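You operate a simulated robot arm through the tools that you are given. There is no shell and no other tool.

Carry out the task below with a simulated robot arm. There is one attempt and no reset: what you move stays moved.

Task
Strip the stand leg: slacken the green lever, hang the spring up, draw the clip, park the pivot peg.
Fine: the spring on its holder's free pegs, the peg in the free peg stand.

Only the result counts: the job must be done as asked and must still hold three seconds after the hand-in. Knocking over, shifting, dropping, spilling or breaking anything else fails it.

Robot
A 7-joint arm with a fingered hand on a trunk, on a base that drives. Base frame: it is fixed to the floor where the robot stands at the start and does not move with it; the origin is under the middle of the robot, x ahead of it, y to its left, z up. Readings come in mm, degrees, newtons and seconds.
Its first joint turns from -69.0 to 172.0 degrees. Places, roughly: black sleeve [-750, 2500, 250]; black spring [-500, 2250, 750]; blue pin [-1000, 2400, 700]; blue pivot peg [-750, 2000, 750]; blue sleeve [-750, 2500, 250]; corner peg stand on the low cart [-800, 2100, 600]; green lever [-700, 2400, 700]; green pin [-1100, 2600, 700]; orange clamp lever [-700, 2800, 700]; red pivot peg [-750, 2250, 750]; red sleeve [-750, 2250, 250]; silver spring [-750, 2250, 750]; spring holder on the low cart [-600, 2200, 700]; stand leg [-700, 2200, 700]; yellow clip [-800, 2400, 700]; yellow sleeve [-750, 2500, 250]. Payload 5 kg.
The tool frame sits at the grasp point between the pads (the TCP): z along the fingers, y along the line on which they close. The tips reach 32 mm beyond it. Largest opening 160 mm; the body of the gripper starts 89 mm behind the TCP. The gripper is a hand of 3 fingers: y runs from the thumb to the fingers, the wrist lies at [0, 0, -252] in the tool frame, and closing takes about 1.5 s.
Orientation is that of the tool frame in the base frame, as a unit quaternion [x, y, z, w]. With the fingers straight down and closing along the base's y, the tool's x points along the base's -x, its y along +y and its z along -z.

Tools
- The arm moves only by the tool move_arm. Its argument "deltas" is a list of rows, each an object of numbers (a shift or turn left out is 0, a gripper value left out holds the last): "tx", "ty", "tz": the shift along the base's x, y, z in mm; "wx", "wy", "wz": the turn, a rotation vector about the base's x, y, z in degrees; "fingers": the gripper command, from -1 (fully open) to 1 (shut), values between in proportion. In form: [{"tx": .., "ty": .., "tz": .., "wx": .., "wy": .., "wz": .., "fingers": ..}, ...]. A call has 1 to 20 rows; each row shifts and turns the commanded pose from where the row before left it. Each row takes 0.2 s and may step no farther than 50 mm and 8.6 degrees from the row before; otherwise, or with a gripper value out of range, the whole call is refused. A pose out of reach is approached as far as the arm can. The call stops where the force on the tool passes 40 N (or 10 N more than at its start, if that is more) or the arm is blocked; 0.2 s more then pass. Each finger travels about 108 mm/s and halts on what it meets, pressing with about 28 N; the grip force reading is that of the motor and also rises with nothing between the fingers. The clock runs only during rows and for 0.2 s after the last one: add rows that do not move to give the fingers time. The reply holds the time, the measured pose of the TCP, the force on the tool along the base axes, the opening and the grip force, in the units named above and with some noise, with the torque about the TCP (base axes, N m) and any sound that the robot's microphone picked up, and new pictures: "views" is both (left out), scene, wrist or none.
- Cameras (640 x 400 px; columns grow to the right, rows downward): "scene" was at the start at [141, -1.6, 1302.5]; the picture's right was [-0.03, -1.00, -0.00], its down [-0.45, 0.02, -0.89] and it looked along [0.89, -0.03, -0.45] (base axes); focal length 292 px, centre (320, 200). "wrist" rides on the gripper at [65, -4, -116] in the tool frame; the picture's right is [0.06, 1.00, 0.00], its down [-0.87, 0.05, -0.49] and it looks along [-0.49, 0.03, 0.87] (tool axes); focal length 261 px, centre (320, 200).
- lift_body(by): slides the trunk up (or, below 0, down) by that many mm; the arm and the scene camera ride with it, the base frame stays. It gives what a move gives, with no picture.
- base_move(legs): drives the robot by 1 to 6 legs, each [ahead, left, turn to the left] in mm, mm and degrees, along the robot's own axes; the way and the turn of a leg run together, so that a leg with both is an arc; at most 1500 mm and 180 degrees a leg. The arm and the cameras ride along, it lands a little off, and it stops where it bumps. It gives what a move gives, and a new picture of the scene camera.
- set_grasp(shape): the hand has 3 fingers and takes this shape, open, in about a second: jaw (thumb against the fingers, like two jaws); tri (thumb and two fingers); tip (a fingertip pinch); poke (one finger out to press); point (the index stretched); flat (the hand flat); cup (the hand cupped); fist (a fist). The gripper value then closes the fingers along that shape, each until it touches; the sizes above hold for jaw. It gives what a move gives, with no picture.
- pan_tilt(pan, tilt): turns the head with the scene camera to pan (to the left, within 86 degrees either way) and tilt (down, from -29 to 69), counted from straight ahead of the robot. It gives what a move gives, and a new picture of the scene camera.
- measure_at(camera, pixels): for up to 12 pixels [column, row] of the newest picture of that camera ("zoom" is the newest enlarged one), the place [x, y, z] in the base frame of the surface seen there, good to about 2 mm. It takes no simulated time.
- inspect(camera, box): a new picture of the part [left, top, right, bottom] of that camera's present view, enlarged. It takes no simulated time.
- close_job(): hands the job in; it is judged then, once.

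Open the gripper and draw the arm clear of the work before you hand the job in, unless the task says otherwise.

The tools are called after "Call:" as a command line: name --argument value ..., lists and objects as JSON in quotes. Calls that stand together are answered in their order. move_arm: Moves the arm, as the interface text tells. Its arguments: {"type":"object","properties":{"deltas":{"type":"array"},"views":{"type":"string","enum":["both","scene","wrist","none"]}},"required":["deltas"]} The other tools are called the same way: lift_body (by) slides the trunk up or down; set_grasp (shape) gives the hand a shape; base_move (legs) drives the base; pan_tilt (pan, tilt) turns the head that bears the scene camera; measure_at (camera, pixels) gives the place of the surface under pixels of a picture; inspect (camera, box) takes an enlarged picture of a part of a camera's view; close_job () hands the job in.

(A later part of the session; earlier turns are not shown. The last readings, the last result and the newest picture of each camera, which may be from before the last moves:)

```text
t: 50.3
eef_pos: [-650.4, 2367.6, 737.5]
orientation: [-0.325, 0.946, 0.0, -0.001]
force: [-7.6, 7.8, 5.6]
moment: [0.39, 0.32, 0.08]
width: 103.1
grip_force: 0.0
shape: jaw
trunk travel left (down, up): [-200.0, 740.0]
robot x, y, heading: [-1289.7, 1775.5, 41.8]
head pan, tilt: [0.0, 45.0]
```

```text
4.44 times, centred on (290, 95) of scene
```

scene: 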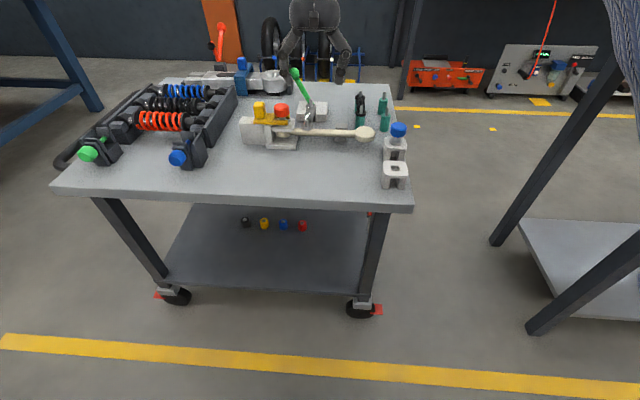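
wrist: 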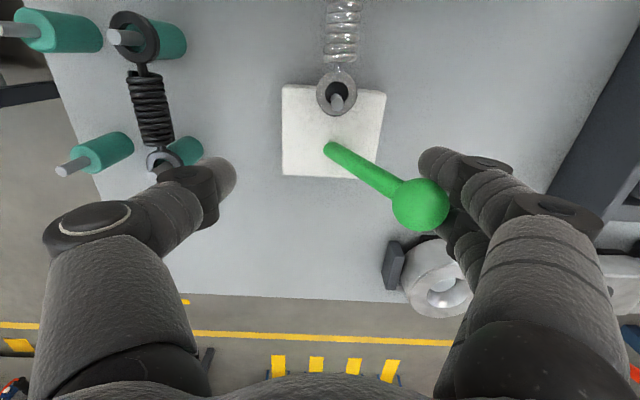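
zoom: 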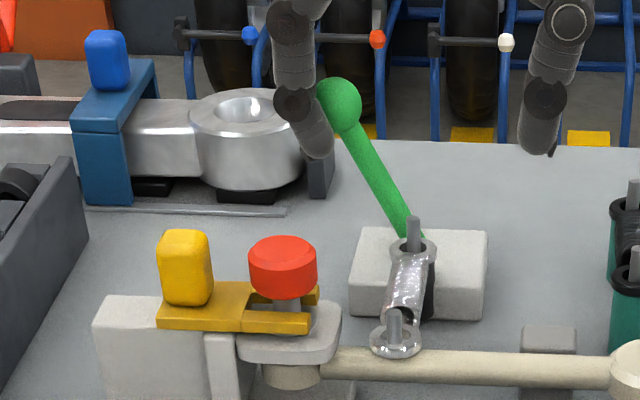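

The knob has moved about 15 mm right with about 11 N, so it does swing. I'll keep pushing towards and past vertical.

Call:
move_arm --deltas '[{"tx": 6.1, "ty": -7.9}, {"tx": 6.1, "ty": -7.9}, {"tx": 6.1, "ty": -7.9}, {"tx": 6.1, "ty": -7.9}, {}]' --views "both"

Call:
inspect --camera "scene" --box '[230, 50, 350, 140]'

```text
t: 51.5
eef_pos: [-626.7, 2335.4, 738.2]
orientation: [-0.325, 0.946, 0.0, 0.0]
force: [-0.4, 1.7, 0.6]
moment: [0.06, 0.01, 0.01]
width: 96.9
grip_force: 0.0
shape: jaw
trunk travel left (down, up): [-200.0, 740.0]
robot x, y, heading: [-1292.4, 1777.1, 42.0]
head pan, tilt: [0.0, 45.0]
```

scene: 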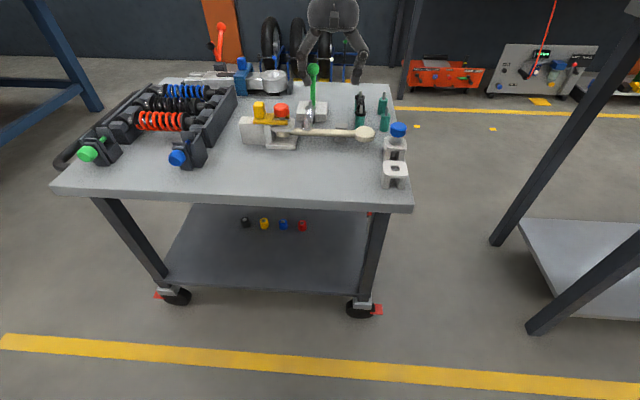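
wrist: 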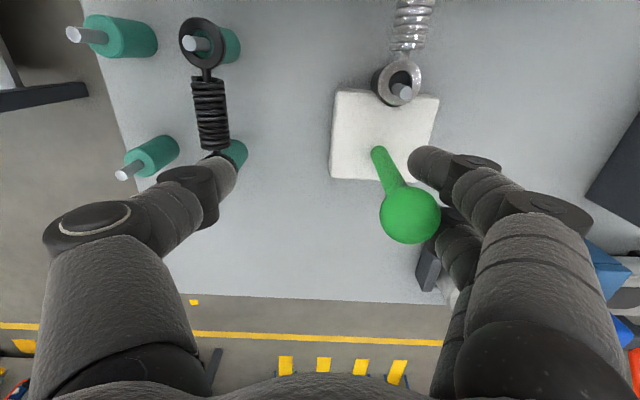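

```text
4.44 times, centred on (290, 95) of scene
```

zoom: 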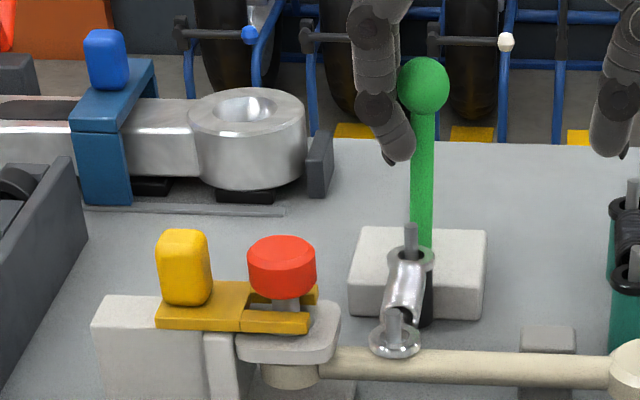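

The lever is now upright and the force has dropped to about 2 N. I'll continue pushing it over to the right side.

Call:
move_arm --deltas '[{"tx": 6.1, "ty": -7.9}, {"tx": 6.1, "ty": -7.9}, {"tx": 6.1, "ty": -7.9}, {"tx": 6.1, "ty": -7.9}, {}]' --views "both"

Call:
inspect --camera "scene" --box '[230, 50, 350, 140]'

```text
t: 52.7
eef_pos: [-602.4, 2303.4, 736.1]
orientation: [-0.324, 0.946, 0.0, -0.001]
force: [0.0, 0.7, -0.3]
moment: [-0.01, 0.01, 0.0]
width: 96.3
grip_force: 0.2
shape: jaw
trunk travel left (down, up): [-200.0, 740.0]
robot x, y, heading: [-1291.8, 1777.4, 41.7]
head pan, tilt: [0.0, 45.0]
```

scene: 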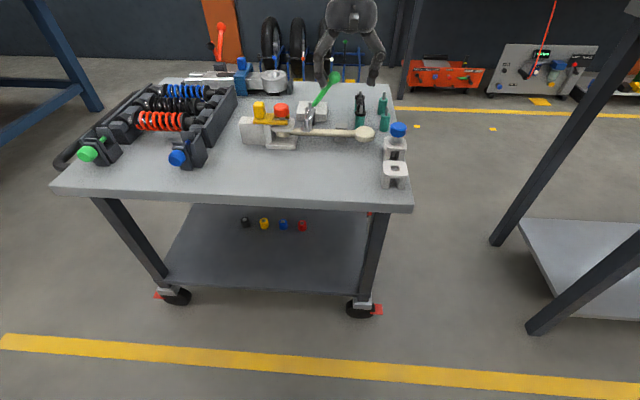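
wrist: 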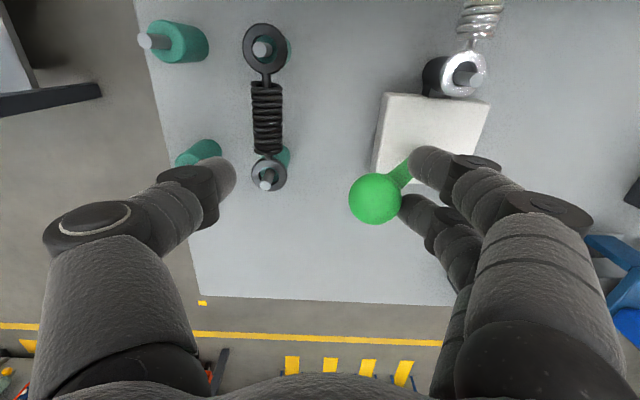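

```text
4.44 times, centred on (290, 95) of scene
```

zoom: 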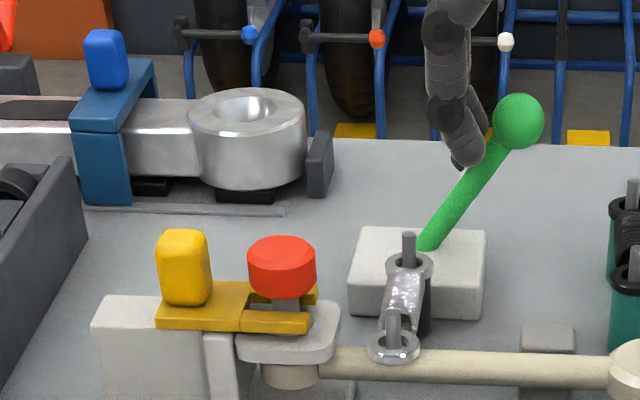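

The lever has gone over to about 37° right, mirroring its start, and the post has moved towards the leg. I'll push a little more to confirm it's at its stop.

Call:
move_arm --deltas '[{"tx": 6.1, "ty": -7.9}, {"tx": 6.1, "ty": -7.9}, {"tx": 6.1, "ty": -7.9}, {"tx": 3.1, "ty": -3.9}, {}]' --views "both"

Call:
inspect --camera "scene" --box '[230, 50, 350, 140]'

```text
t: 53.9
eef_pos: [-582.8, 2277.4, 735.0]
orientation: [-0.326, 0.945, 0.0, -0.001]
force: [-20.4, 19.0, -10.5]
moment: [-0.41, -0.16, 0.47]
width: 108.6
grip_force: 0.0
shape: jaw
trunk travel left (down, up): [-200.0, 740.0]
robot x, y, heading: [-1291.2, 1776.8, 42.1]
head pan, tilt: [0.0, 45.0]
```

scene: 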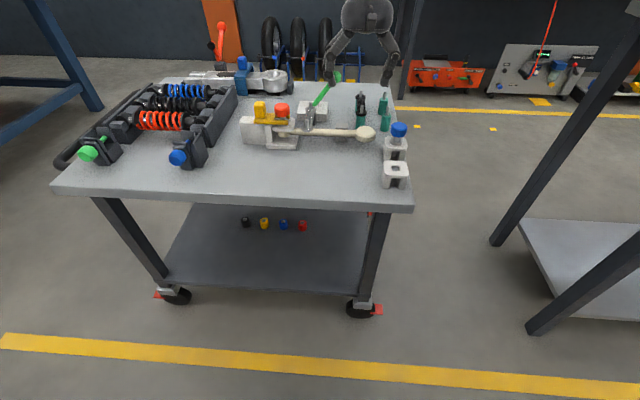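
wrist: 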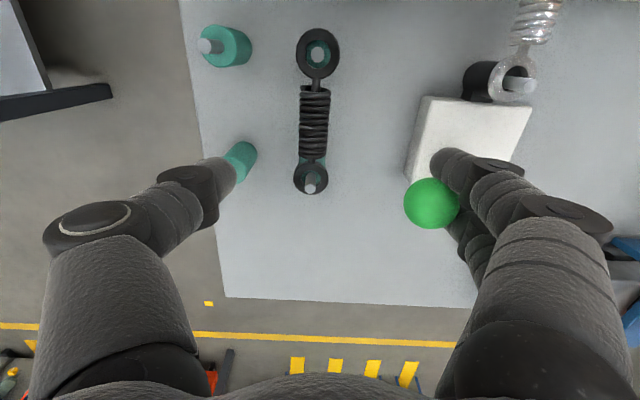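

```text
4.44 times, centred on (290, 95) of scene
```

zoom: 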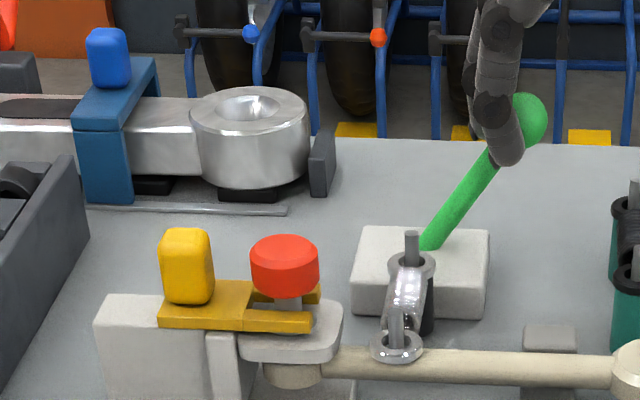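

The force reached about 28 N with almost no further motion, so the lever is at its slack stop. I'll back off and rise, then look at the spring.

Call:
move_arm --deltas '[{"tx": -6.1, "ty": 7.9}, {"tx": -6.1, "ty": 7.9}, {"tx": -6.1, "ty": 7.9}, {"tx": -6.1, "ty": 7.9}, {"tz": 40}, {"tz": 40}, {"tz": 20}, {"tx": -25, "ty": -25}, {"tx": -25, "ty": -25}, {"tx": -20, "ty": -20}, {}]' --views "both"

Call:
inspect --camera "wrist" --box '[240, 60, 440, 260]'

Call:
inspect --camera "scene" --box '[230, 50, 350, 140]'

```text
t: 56.3
eef_pos: [-675.0, 2238.9, 836.8]
orientation: [-0.326, 0.946, 0.0, 0.0]
force: [-0.7, 0.7, -0.7]
moment: [-0.03, -0.01, 0.01]
width: 96.1
grip_force: 0.1
shape: jaw
trunk travel left (down, up): [-200.0, 740.0]
robot x, y, heading: [-1291.9, 1777.9, 41.9]
head pan, tilt: [0.0, 45.0]
```

scene: 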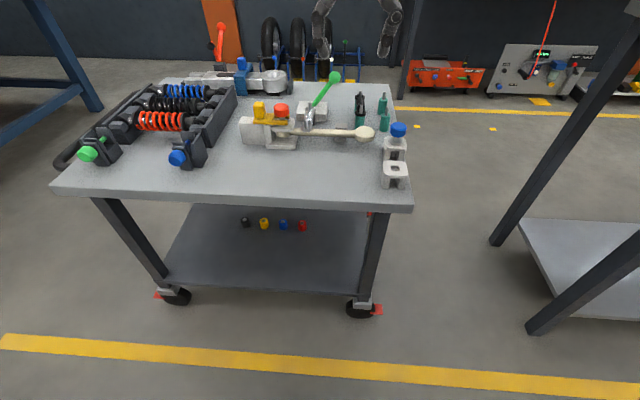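
wrist: 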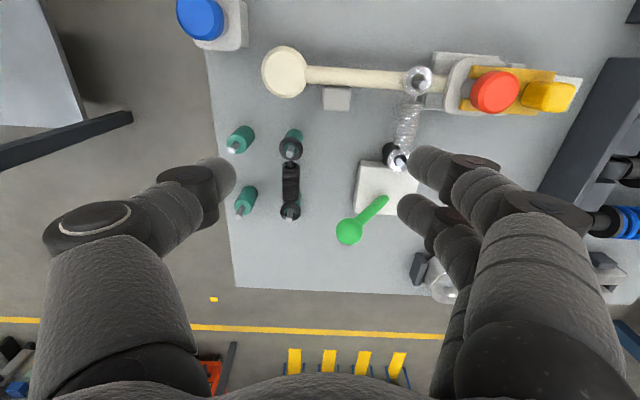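

```text
2.00 times, centred on (340, 160) of wrist
```

zoom: 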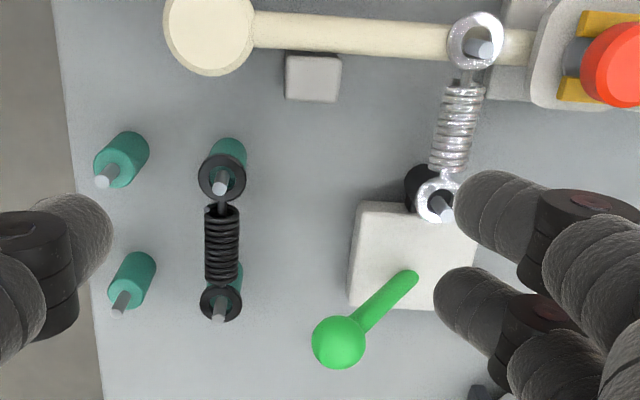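

```text
4.44 times, centred on (290, 95) of scene
```

zoom: 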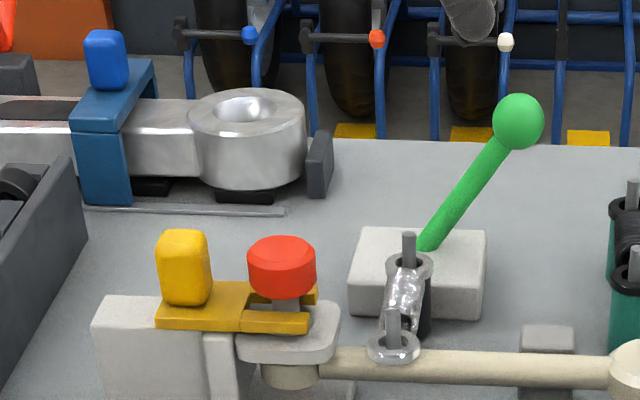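

The spring is now slack and shorter. I'll centre the hand above it at about (-731,2315) to measure it precisely.

Call:
move_arm --deltas '[{"tx": -28, "ty": 38}, {"tx": -28, "ty": 38}, {}]' --views "wrist"

Call:
inspect --camera "wrist" --box '[240, 60, 400, 200]'

```text
t: 57.1
eef_pos: [-727.7, 2314.7, 834.3]
orientation: [-0.324, 0.946, -0.001, 0.0]
force: [-1.2, 0.7, 1.2]
moment: [-0.05, -0.07, 0.03]
width: 96.1
grip_force: 0.0
shape: jaw
trunk travel left (down, up): [-200.0, 740.0]
robot x, y, heading: [-1290.5, 1778.6, 41.7]
head pan, tilt: [0.0, 45.0]
```

wrist: 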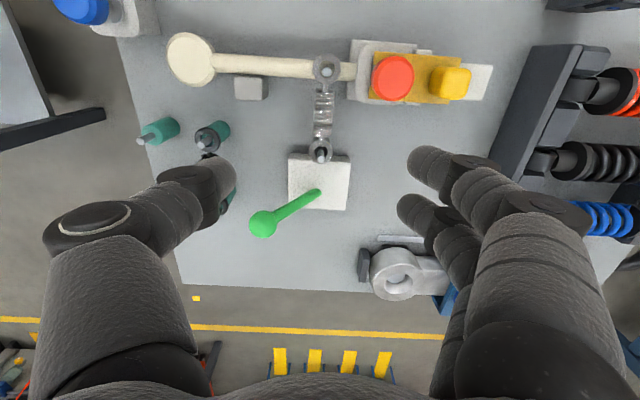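

```text
2.86 times, centred on (320, 130) of wrist
```

zoom: 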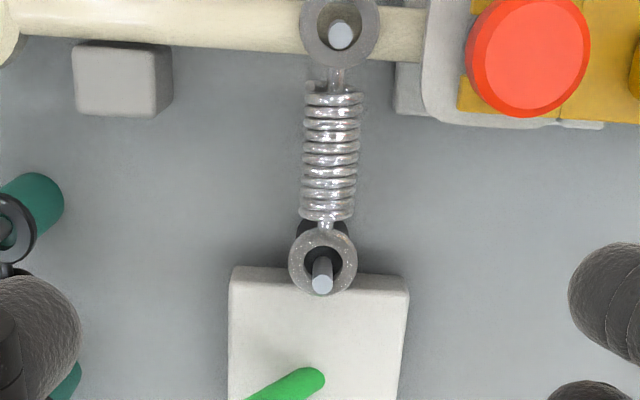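

This is a clear view of the slack spring. I'll measure both loops, the pins and the coil, plus the free pegs at left.

Call:
measure_at --camera "zoom" --pixels '[[340, 32], [310, 30], [371, 32], [340, 62], [333, 98], [330, 150], [327, 205], [322, 232], [297, 262], [350, 262], [322, 280], [312, 245]]'

Call:
measure_at --camera "wrist" --pixels '[[143, 140], [160, 130], [210, 135], [200, 138], [222, 130], [237, 85], [266, 85], [250, 97], [395, 78], [450, 82]]'

```text
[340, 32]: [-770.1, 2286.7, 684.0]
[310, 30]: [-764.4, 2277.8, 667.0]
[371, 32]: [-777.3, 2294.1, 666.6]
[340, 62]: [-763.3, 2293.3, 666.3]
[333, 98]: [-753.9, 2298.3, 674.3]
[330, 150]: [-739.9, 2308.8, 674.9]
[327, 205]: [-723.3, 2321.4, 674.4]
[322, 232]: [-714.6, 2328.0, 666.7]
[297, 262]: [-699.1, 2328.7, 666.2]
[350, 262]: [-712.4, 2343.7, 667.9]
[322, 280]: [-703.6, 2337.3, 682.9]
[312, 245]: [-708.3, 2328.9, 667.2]
```

```text
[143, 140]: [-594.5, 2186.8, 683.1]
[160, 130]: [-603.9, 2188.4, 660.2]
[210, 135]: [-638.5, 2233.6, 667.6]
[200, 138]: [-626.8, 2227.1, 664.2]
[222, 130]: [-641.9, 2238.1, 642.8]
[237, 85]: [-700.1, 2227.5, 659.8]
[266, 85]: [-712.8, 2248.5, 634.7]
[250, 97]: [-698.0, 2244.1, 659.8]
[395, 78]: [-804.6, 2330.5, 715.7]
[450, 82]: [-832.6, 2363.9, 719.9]
```

The leg pin is at (-770,2286.5) and the post at (-704,2336.5), so the slack length is about 83 mm. The coil midpoint is about (-738,2310) with its axis at z≈667. Before gripping, I'll look at how the finger pads sit at about 16 mm opening in free air.

Call:
move_arm --deltas '[{"fingers": 0.8}, {}, {}, {}, {}, {}, {}, {}]' --views "wrist"

Call:
pan_tilt --pan 0 --tilt 35

Call:
inspect --camera "scene" --box '[250, 60, 390, 160]'

```text
t: 58.9
eef_pos: [-726.7, 2314.7, 834.6]
orientation: [-0.325, 0.946, -0.001, 0.0]
force: [0.1, -0.3, 0.1]
moment: [0.02, -0.02, 0.02]
width: 16.6
grip_force: 0.1
shape: jaw
trunk travel left (down, up): [-200.0, 740.0]
robot x, y, heading: [-1293.0, 1778.8, 41.6]
head pan, tilt: [0.0, 45.0]
```

wrist: 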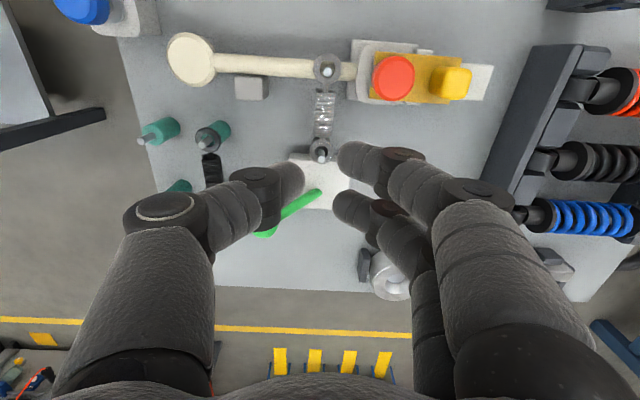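

```text
t: 59.6
eef_pos: [-727.6, 2315.2, 835.4]
orientation: [-0.325, 0.946, 0.0, 0.0]
force: [0.7, -0.3, -0.4]
moment: [0.0, 0.01, 0.0]
width: 16.2
grip_force: 0.0
shape: jaw
trunk travel left (down, up): [-200.0, 740.0]
robot x, y, heading: [-1296.7, 1780.7, 42.2]
head pan, tilt: [0.0, 35.0]
```

scene: 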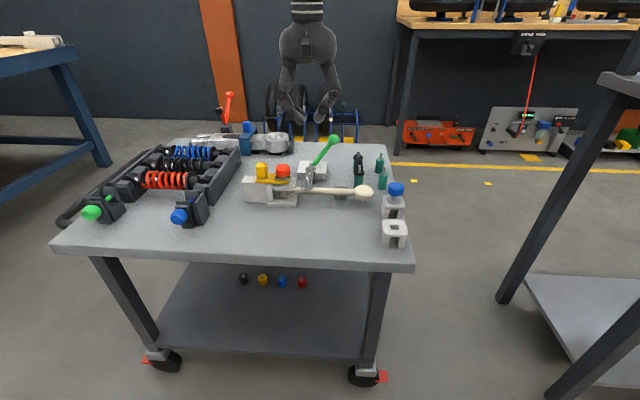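

```text
4.00 times, centred on (320, 110) of scene
```

zoom: 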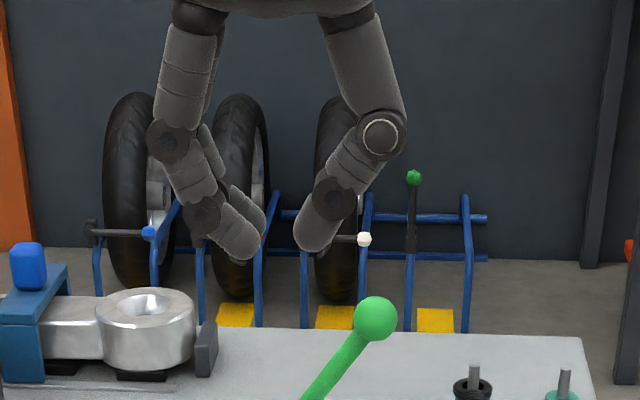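

The distal pads slope inward and meet near the tips. I'll measure where the tips are relative to the TCP at z 835.

Call:
measure_at --camera "zoom" --pixels '[[240, 248], [255, 235], [255, 205], [310, 240], [302, 225], [320, 195], [300, 235], [262, 225], [205, 210], [333, 197]]'

Call:
measure_at --camera "wrist" --pixels '[[296, 178], [303, 172], [345, 158], [338, 165], [340, 205], [336, 210], [290, 190]]'

```text
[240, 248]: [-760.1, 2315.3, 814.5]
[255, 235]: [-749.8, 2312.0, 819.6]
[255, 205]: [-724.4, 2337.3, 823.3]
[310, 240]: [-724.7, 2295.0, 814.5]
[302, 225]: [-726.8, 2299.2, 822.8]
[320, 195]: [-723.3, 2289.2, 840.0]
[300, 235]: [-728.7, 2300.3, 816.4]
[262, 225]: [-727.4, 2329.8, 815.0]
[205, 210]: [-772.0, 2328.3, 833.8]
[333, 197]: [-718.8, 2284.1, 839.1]
```

```text
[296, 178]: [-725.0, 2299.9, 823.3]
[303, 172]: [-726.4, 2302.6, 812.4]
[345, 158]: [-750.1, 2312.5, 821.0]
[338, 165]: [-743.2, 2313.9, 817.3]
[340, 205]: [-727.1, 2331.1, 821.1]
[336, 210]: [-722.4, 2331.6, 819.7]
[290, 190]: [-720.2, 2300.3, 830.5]
```

At this opening the tips meet about 25 mm below the TCP, with the thumb centred and the two fingers about ±18 mm along the spring. Before picking the spring up, I'll hover over the free pegs and measure them precisely.

Call:
move_arm --deltas '[{"tx": 40, "ty": -25, "fingers": -0.2}, {"tx": 42, "ty": -27}, {"tx": 42, "ty": -27}, {"tx": 41, "ty": -25}, {}, {}]' --views "wrist"

Call:
inspect --camera "wrist" --box '[250, 70, 410, 190]'

```text
t: 61.0
eef_pos: [-566.5, 2208.8, 840.5]
orientation: [-0.325, 0.946, -0.001, 0.0]
force: [-1.0, 0.4, 0.0]
moment: [-0.05, -0.01, 0.01]
width: 95.5
grip_force: 0.1
shape: jaw
trunk travel left (down, up): [-200.0, 740.0]
robot x, y, heading: [-1292.2, 1778.8, 41.7]
head pan, tilt: [0.0, 35.0]
```

wrist: 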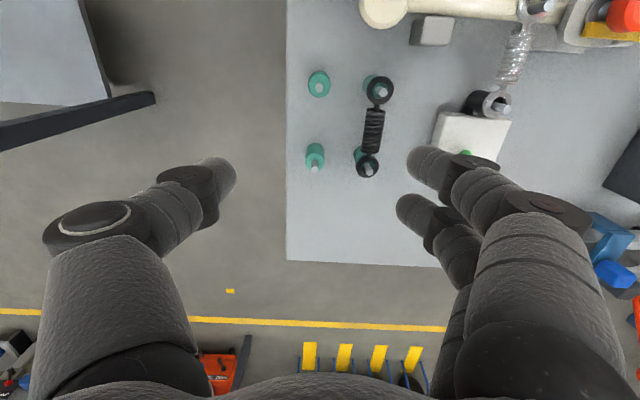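

```text
3.33 times, centred on (330, 130) of wrist
```

zoom: 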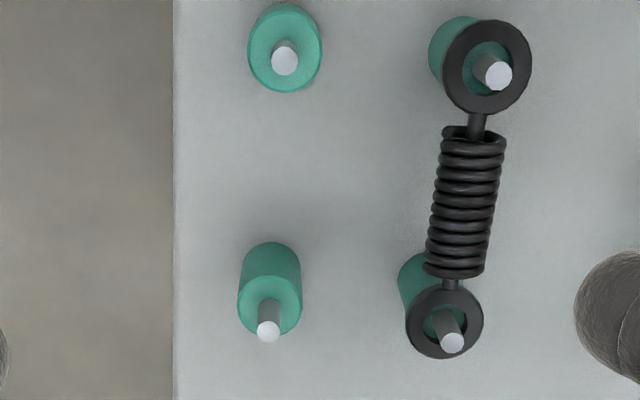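

This is a very clear view of the pegs. I'll measure the free pin tips at (285,62) and (268,332), the sleeve rims, and the black spring's seated loops for reference.

Call:
measure_at --camera "zoom" --pixels '[[285, 62], [268, 331], [498, 75], [452, 343], [262, 70], [308, 75], [250, 305], [292, 305], [455, 75], [520, 50], [415, 325], [475, 315]]'

Call:
measure_at --camera "zoom" --pixels '[[285, 40], [283, 22], [268, 312], [268, 300], [490, 105], [445, 352], [462, 200], [470, 150], [455, 260]]'

```text
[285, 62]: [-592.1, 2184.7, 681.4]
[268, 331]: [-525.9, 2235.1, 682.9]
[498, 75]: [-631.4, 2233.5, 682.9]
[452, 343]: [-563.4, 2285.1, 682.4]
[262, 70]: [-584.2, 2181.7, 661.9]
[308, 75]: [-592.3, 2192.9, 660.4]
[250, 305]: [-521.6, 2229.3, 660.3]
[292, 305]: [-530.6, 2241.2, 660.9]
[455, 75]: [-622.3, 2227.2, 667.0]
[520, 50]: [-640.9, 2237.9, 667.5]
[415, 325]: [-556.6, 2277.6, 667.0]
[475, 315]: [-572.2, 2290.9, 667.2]
```

```text
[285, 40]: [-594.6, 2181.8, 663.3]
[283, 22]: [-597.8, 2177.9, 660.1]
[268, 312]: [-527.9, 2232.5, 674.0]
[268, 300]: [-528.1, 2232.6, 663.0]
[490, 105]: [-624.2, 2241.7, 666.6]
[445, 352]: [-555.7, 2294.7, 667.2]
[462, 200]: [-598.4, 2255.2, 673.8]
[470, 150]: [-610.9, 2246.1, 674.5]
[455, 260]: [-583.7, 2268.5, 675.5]
```

The free pins are at (-592.3,2184.8) and (-526.2,2235.0), spaced 83.0 mm at heading 37.2°. That matches the slack spring's seat exactly, so a pure translation of (+177.7,-102) will do. I'll go back over the spring.

Call:
move_arm --deltas '[{"tx": -42, "ty": 26}, {"tx": -42, "ty": 26}, {"tx": -42, "ty": 26}, {"tx": -43, "ty": 26}, {"tz": -30}, {"tz": -30}, {}, {}]' --views "wrist"

Call:
inspect --camera "wrist" --box '[240, 60, 400, 200]'

```text
refused: row 4 steps farther than a row can; nothing moved
```

```text
2.86 times, centred on (320, 130) of wrist
```

zoom: 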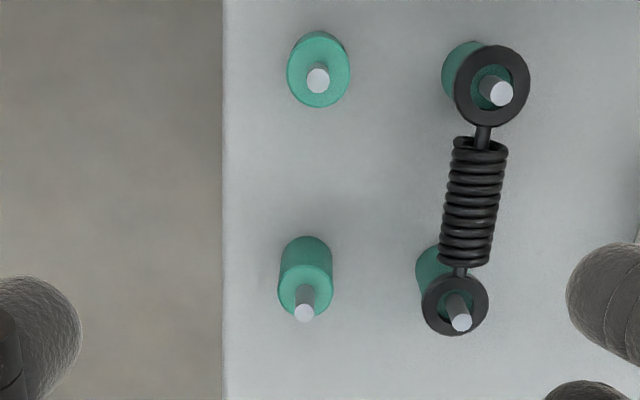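

One row was over 50 mm, so the call was refused and nothing moved. I'll repeat it with smaller steps.

Call:
move_arm --deltas '[{"tx": -34, "ty": 21}, {"tx": -34, "ty": 21}, {"tx": -34, "ty": 21}, {"tx": -34, "ty": 21}, {"tx": -33, "ty": 20}, {"tz": -30}, {"tz": -30}, {}, {}]' --views "wrist"

Call:
inspect --camera "wrist" --box '[240, 60, 400, 200]'

```text
t: 63.0
eef_pos: [-736.0, 2312.5, 780.1]
orientation: [-0.325, 0.946, 0.0, 0.001]
force: [-1.2, -0.8, 0.0]
moment: [-0.01, -0.01, -0.01]
width: 95.4
grip_force: 0.1
shape: jaw
trunk travel left (down, up): [-200.0, 740.0]
robot x, y, heading: [-1289.8, 1775.7, 41.9]
head pan, tilt: [0.0, 35.0]
```

wrist: 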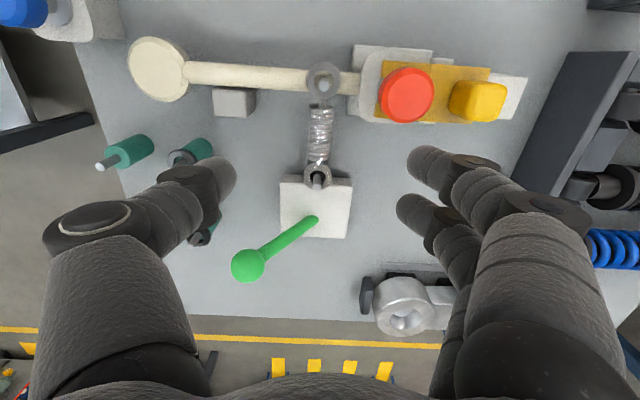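

```text
2.86 times, centred on (320, 130) of wrist
```

zoom: 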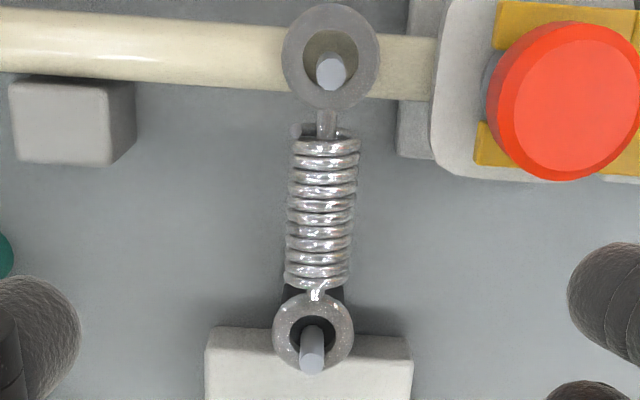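

The spring is centred between the fingers. I'll narrow the opening to about 50 mm to clear the red peg and lower around the coil.

Call:
move_arm --deltas '[{"tx": 1.6, "ty": 1.2, "fingers": 0.375}, {}, {}, {"tz": -30}, {"tz": -30}, {"tz": -25}, {}]' --views "both"

Call:
inspect --camera "wrist" --box '[220, 60, 460, 210]'

Call:
inspect --camera "scene" --box '[240, 90, 380, 210]'

```text
t: 64.6
eef_pos: [-733.0, 2313.8, 696.8]
orientation: [-0.324, 0.946, 0.001, 0.002]
force: [19.8, 19.7, 26.1]
moment: [0.8, 0.66, -1.06]
width: 51.9
grip_force: 0.0
shape: jaw
trunk travel left (down, up): [-200.0, 740.0]
robot x, y, heading: [-1293.2, 1777.3, 41.9]
head pan, tilt: [0.0, 35.0]
```

scene: 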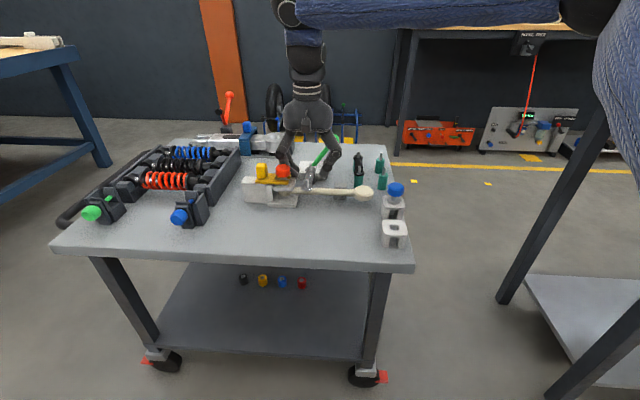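
wrist: 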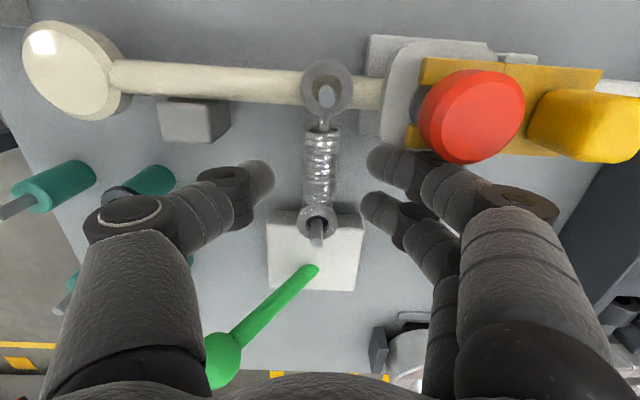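

```text
2.67 times, centred on (340, 135) of wrist
```

zoom: 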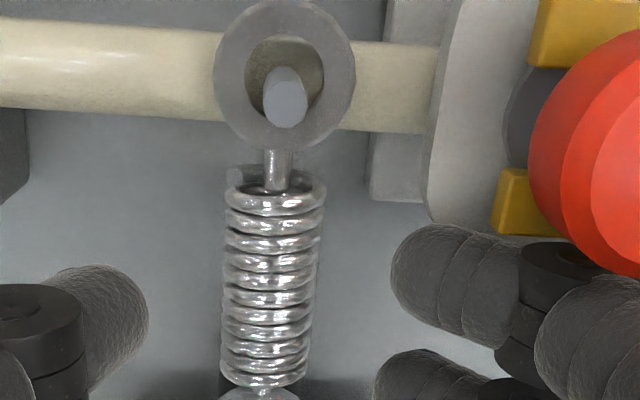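

```text
3.33 times, centred on (310, 150) of scene
```

zoom: 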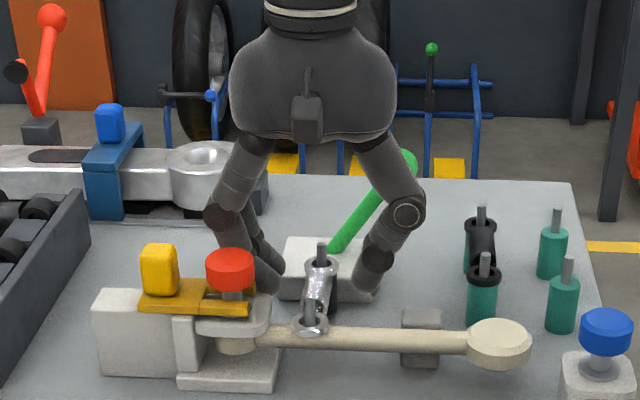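

The force reads (20,20,26) N, so the index finger is touching the bracket/clip side near the red peg. I'll back straight up at once and check nothing moved.

Call:
move_arm --deltas '[{"tx": 2, "ty": 1.5, "tz": 15}, {"tz": 25}, {"tz": 30}, {"tz": 40}, {"tz": 40}, {}]' --views "both"

Call:
inspect --camera "wrist" --box '[280, 40, 480, 160]'

```text
t: 66.0
eef_pos: [-734.8, 2312.6, 841.9]
orientation: [-0.324, 0.946, -0.001, 0.001]
force: [-0.4, 0.4, 0.9]
moment: [-0.01, -0.01, -0.01]
width: 50.2
grip_force: 0.0
shape: jaw
trunk travel left (down, up): [-200.0, 740.0]
robot x, y, heading: [-1289.8, 1776.9, 42.0]
head pan, tilt: [0.0, 35.0]
```

scene: 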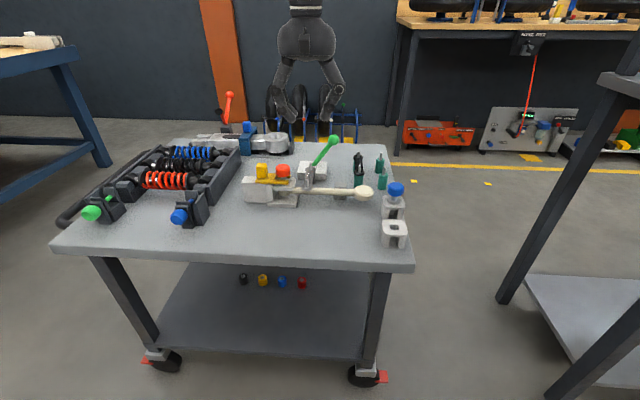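
wrist: 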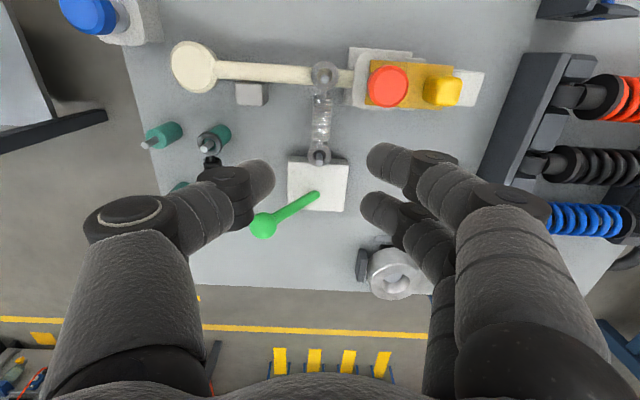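

```text
3.20 times, centred on (380, 100) of wrist
```

zoom: 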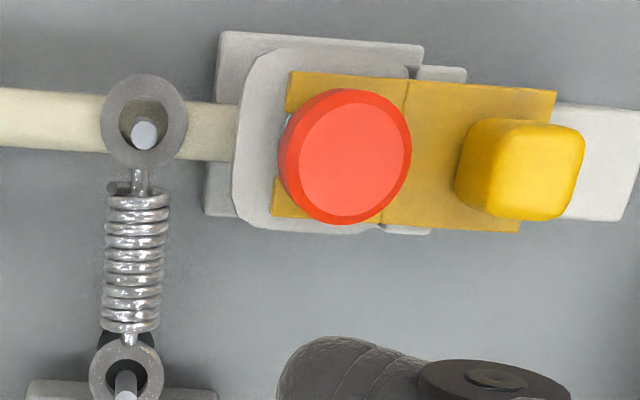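

All parts look undisturbed. I'll turn the hand around 180° so the single thumb is on the red-peg side and the two fingers on the open side. First a partial turn to see whether the wrist allows it.

Call:
move_arm --deltas '[{"wz": 8}, {"wz": 8}, {"wz": 8}, {"wz": 8}, {"wz": 8}, {"wz": 8}, {"wz": 8}, {"wz": 8}, {"wz": 8}, {"wz": 8}, {"wz": 8}, {}]' --views "none"

```text
t: 68.6
eef_pos: [-732.5, 2315.9, 842.1]
orientation: [0.891, -0.455, 0.0, 0.0]
force: [0.4, 0.3, 0.2]
moment: [-0.03, -0.02, 0.0]
width: 50.1
grip_force: 0.1
shape: jaw
trunk travel left (down, up): [-200.0, 740.0]
robot x, y, heading: [-1292.0, 1777.2, 42.0]
head pan, tilt: [0.0, 35.0]
```

It followed the 88° turn. I'll turn the remaining 92°.

Call:
move_arm --deltas '[{"wz": 8}, {"wz": 8}, {"wz": 8}, {"wz": 8}, {"wz": 8}, {"wz": 8}, {"wz": 8}, {"wz": 8}, {"wz": 8}, {"wz": 8}, {"wz": 8}, {"wz": 4}, {}]' --views "both"

```text
t: 71.4
eef_pos: [-731.4, 2315.4, 842.7]
orientation: [0.945, 0.326, 0.0, 0.0]
force: [-0.7, -0.4, -0.7]
moment: [0.01, 0.01, 0.05]
width: 50.1
grip_force: 0.1
shape: jaw
trunk travel left (down, up): [-200.0, 740.0]
robot x, y, heading: [-1290.1, 1775.5, 42.2]
head pan, tilt: [0.0, 35.0]
```

scene: 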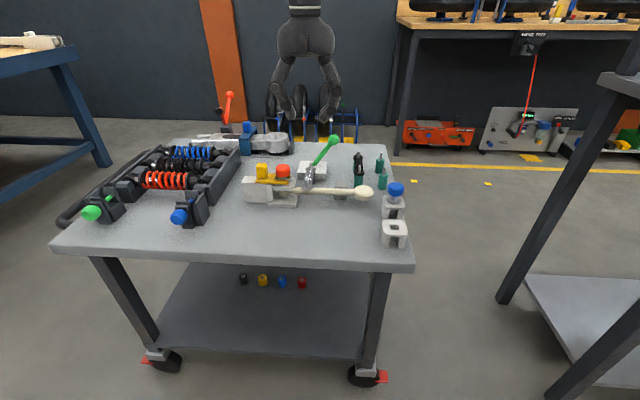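
wrist: 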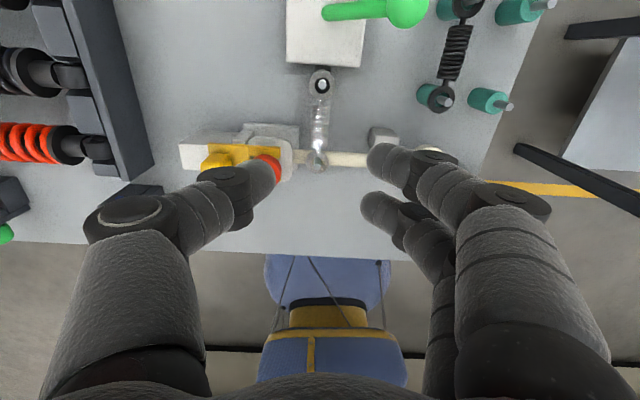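

The turn worked, and the thumb is now on the red-peg side. I'll nudge onto the spring centre, lower partway and check clearance.

Call:
move_arm --deltas '[{"tx": -3, "ty": -1.6}, {"tz": -35}, {"tz": -35}, {"tz": -20}, {}, {}]' --views "wrist"

Call:
inspect --camera "wrist" --box '[220, 60, 420, 200]'

```text
t: 72.8
eef_pos: [-733.7, 2316.5, 754.0]
orientation: [0.946, 0.325, 0.0, 0.0]
force: [0.3, 0.0, 0.8]
moment: [-0.01, -0.02, 0.02]
width: 50.0
grip_force: 0.1
shape: jaw
trunk travel left (down, up): [-200.0, 740.0]
robot x, y, heading: [-1287.8, 1777.0, 42.1]
head pan, tilt: [0.0, 35.0]
```

wrist: 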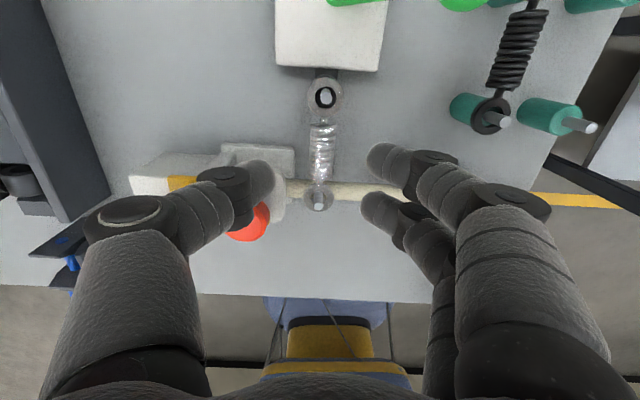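

```text
2.86 times, centred on (320, 130) of wrist
```

zoom: 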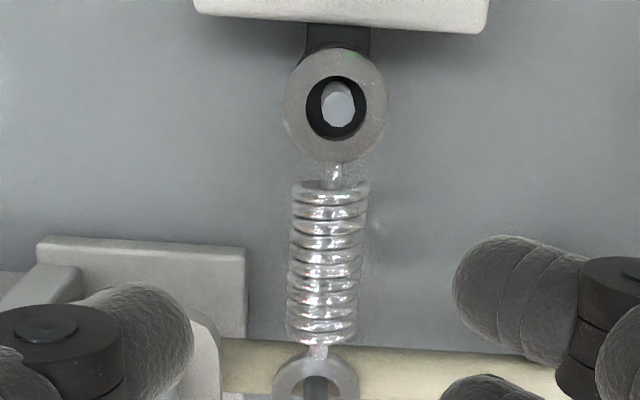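

The spring is centred in the flipped view, about 4 mm towards the robot from the TCP line as intended. I'll lower to about 690 and check forces.

Call:
move_arm --deltas '[{"tx": 0.6, "ty": -0.8, "tz": -25}, {"tz": -25}, {"tz": -12}, {}]' --views "both"

Call:
inspect --camera "wrist" --box '[220, 80, 420, 220]'

Call:
inspect --camera "scene" --box '[240, 110, 380, 210]'

```text
t: 73.8
eef_pos: [-734.3, 2314.8, 691.8]
orientation: [0.946, 0.325, 0.001, -0.001]
force: [0.8, -0.7, -0.2]
moment: [0.01, 0.0, 0.02]
width: 50.1
grip_force: 0.0
shape: jaw
trunk travel left (down, up): [-200.0, 740.0]
robot x, y, heading: [-1291.6, 1780.3, 42.0]
head pan, tilt: [0.0, 35.0]
```

scene: 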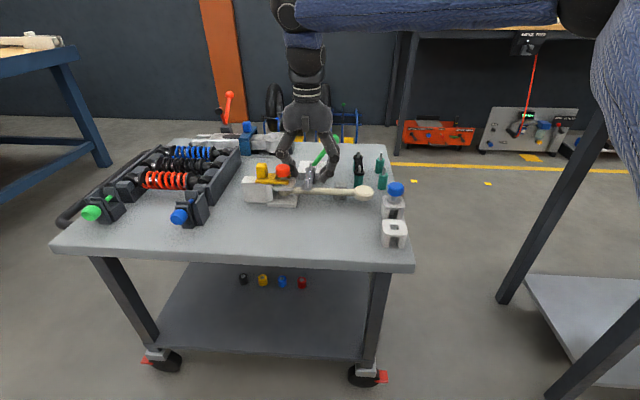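
wrist: 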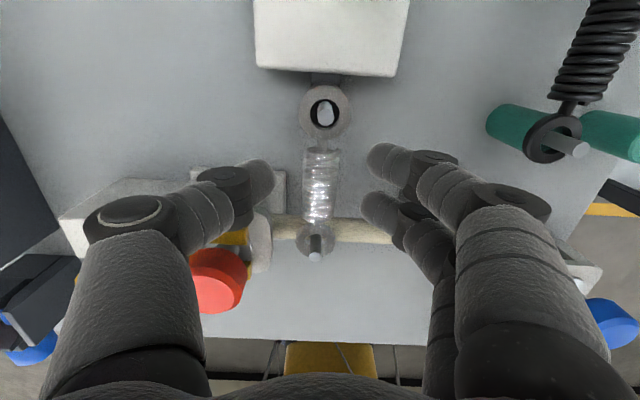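

```text
2.86 times, centred on (320, 150) of wrist
```

zoom: 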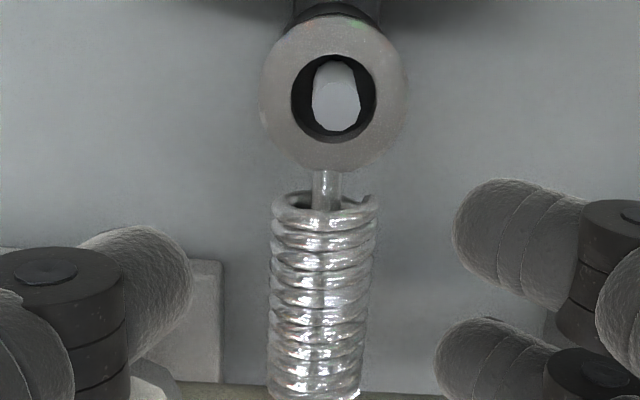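

```text
4.00 times, centred on (310, 160) of scene
```

zoom: 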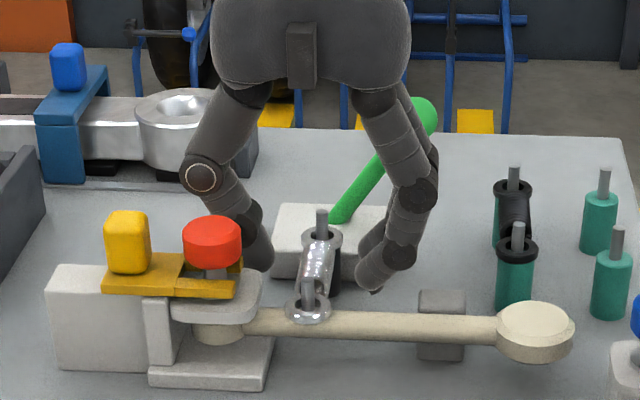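

No contact force, and the coil sits between the thumb and both fingers. I'll lower 8 mm more and close on the coil.

Call:
move_arm --deltas '[{"tz": -8}, {"fingers": 0.6}, {}, {"fingers": 1}, {}, {}, {}, {}]' --views "both"

Call:
inspect --camera "wrist" --box '[220, 80, 420, 220]'

Call:
inspect --camera "scene" --box '[240, 110, 380, 210]'

```text
t: 75.6
eef_pos: [-731.9, 2315.4, 683.8]
orientation: [0.946, 0.324, 0.0, -0.001]
force: [0.4, -0.6, -1.0]
moment: [0.01, 0.02, 0.01]
width: 16.3
grip_force: 27.9
shape: jaw
trunk travel left (down, up): [-200.0, 740.0]
robot x, y, heading: [-1289.6, 1777.0, 42.0]
head pan, tilt: [0.0, 35.0]
```

scene: 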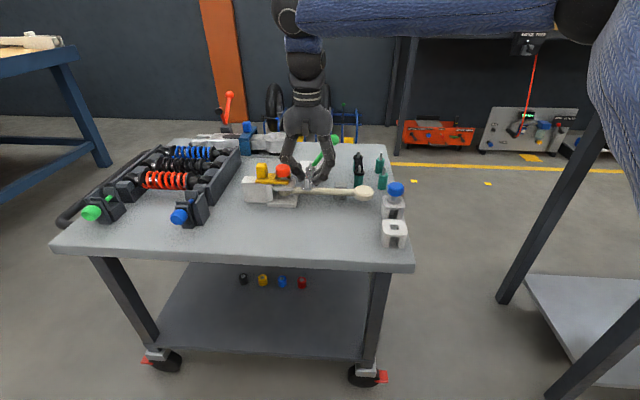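
wrist: 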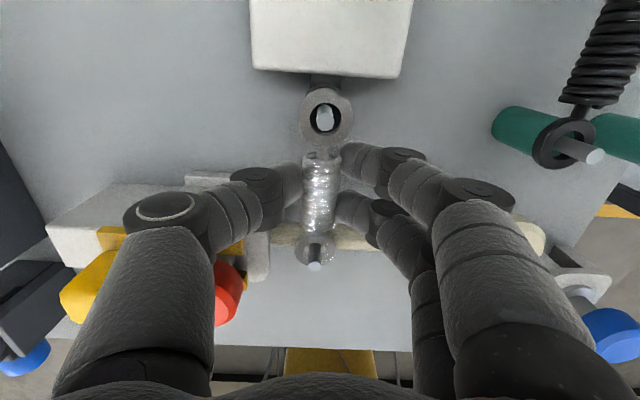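

```text
2.86 times, centred on (320, 150) of wrist
```

zoom: 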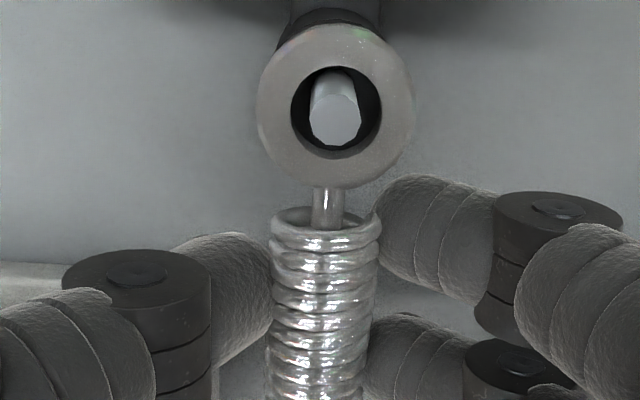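

```text
4.00 times, centred on (310, 160) of scene
```

zoom: 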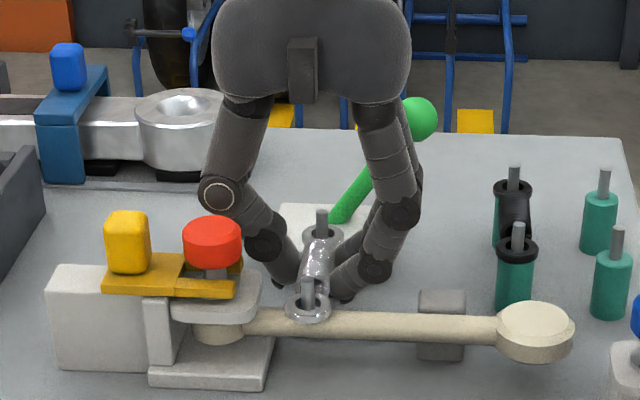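

The coil is gripped at 16.3 mm with 28 N. I'll lift gently, 12 mm first, and check it comes off evenly.

Call:
move_arm --deltas '[{"tz": 4}, {"tz": 4}, {"tz": 4}, {}]' --views "both"

Call:
inspect --camera "wrist" --box '[220, 80, 420, 290]'

Call:
inspect --camera "scene" --box '[240, 110, 380, 210]'

```text
t: 76.6
eef_pos: [-734.0, 2315.2, 695.5]
orientation: [0.946, 0.325, 0.0, -0.001]
force: [1.0, -1.1, -0.9]
moment: [-0.02, 0.01, 0.0]
width: 16.5
grip_force: 28.4
shape: jaw
trunk travel left (down, up): [-200.0, 740.0]
robot x, y, heading: [-1291.8, 1773.8, 42.2]
head pan, tilt: [0.0, 35.0]
```

scene: 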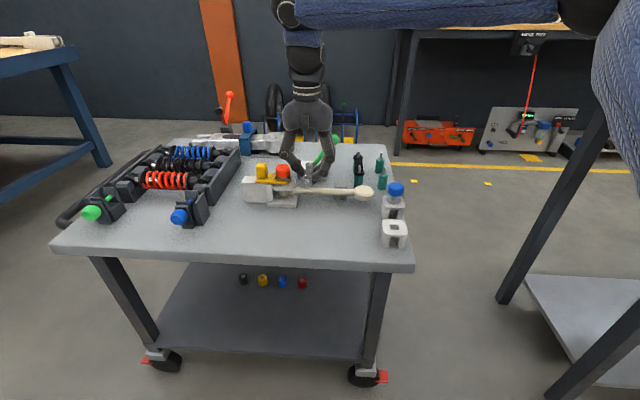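
wrist: 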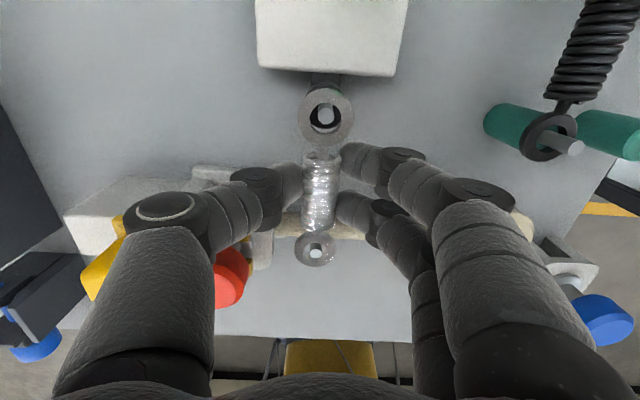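

```text
1.90 times, centred on (320, 185) of wrist
```

zoom: 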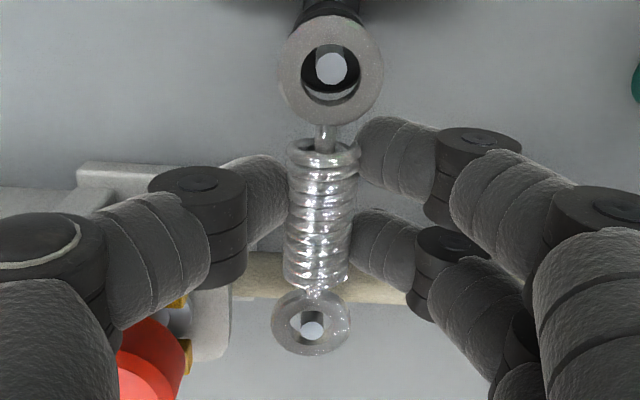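

```text
4.00 times, centred on (310, 160) of scene
```

zoom: 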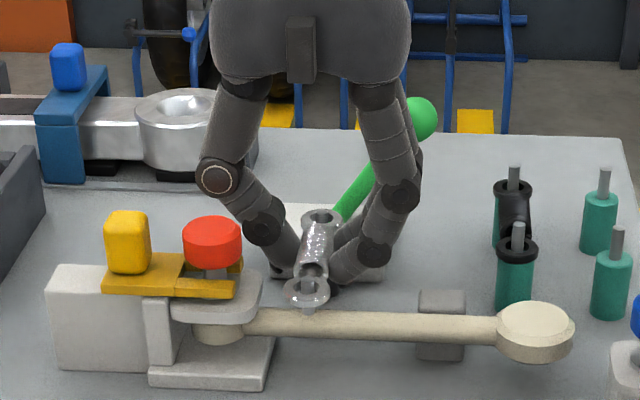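

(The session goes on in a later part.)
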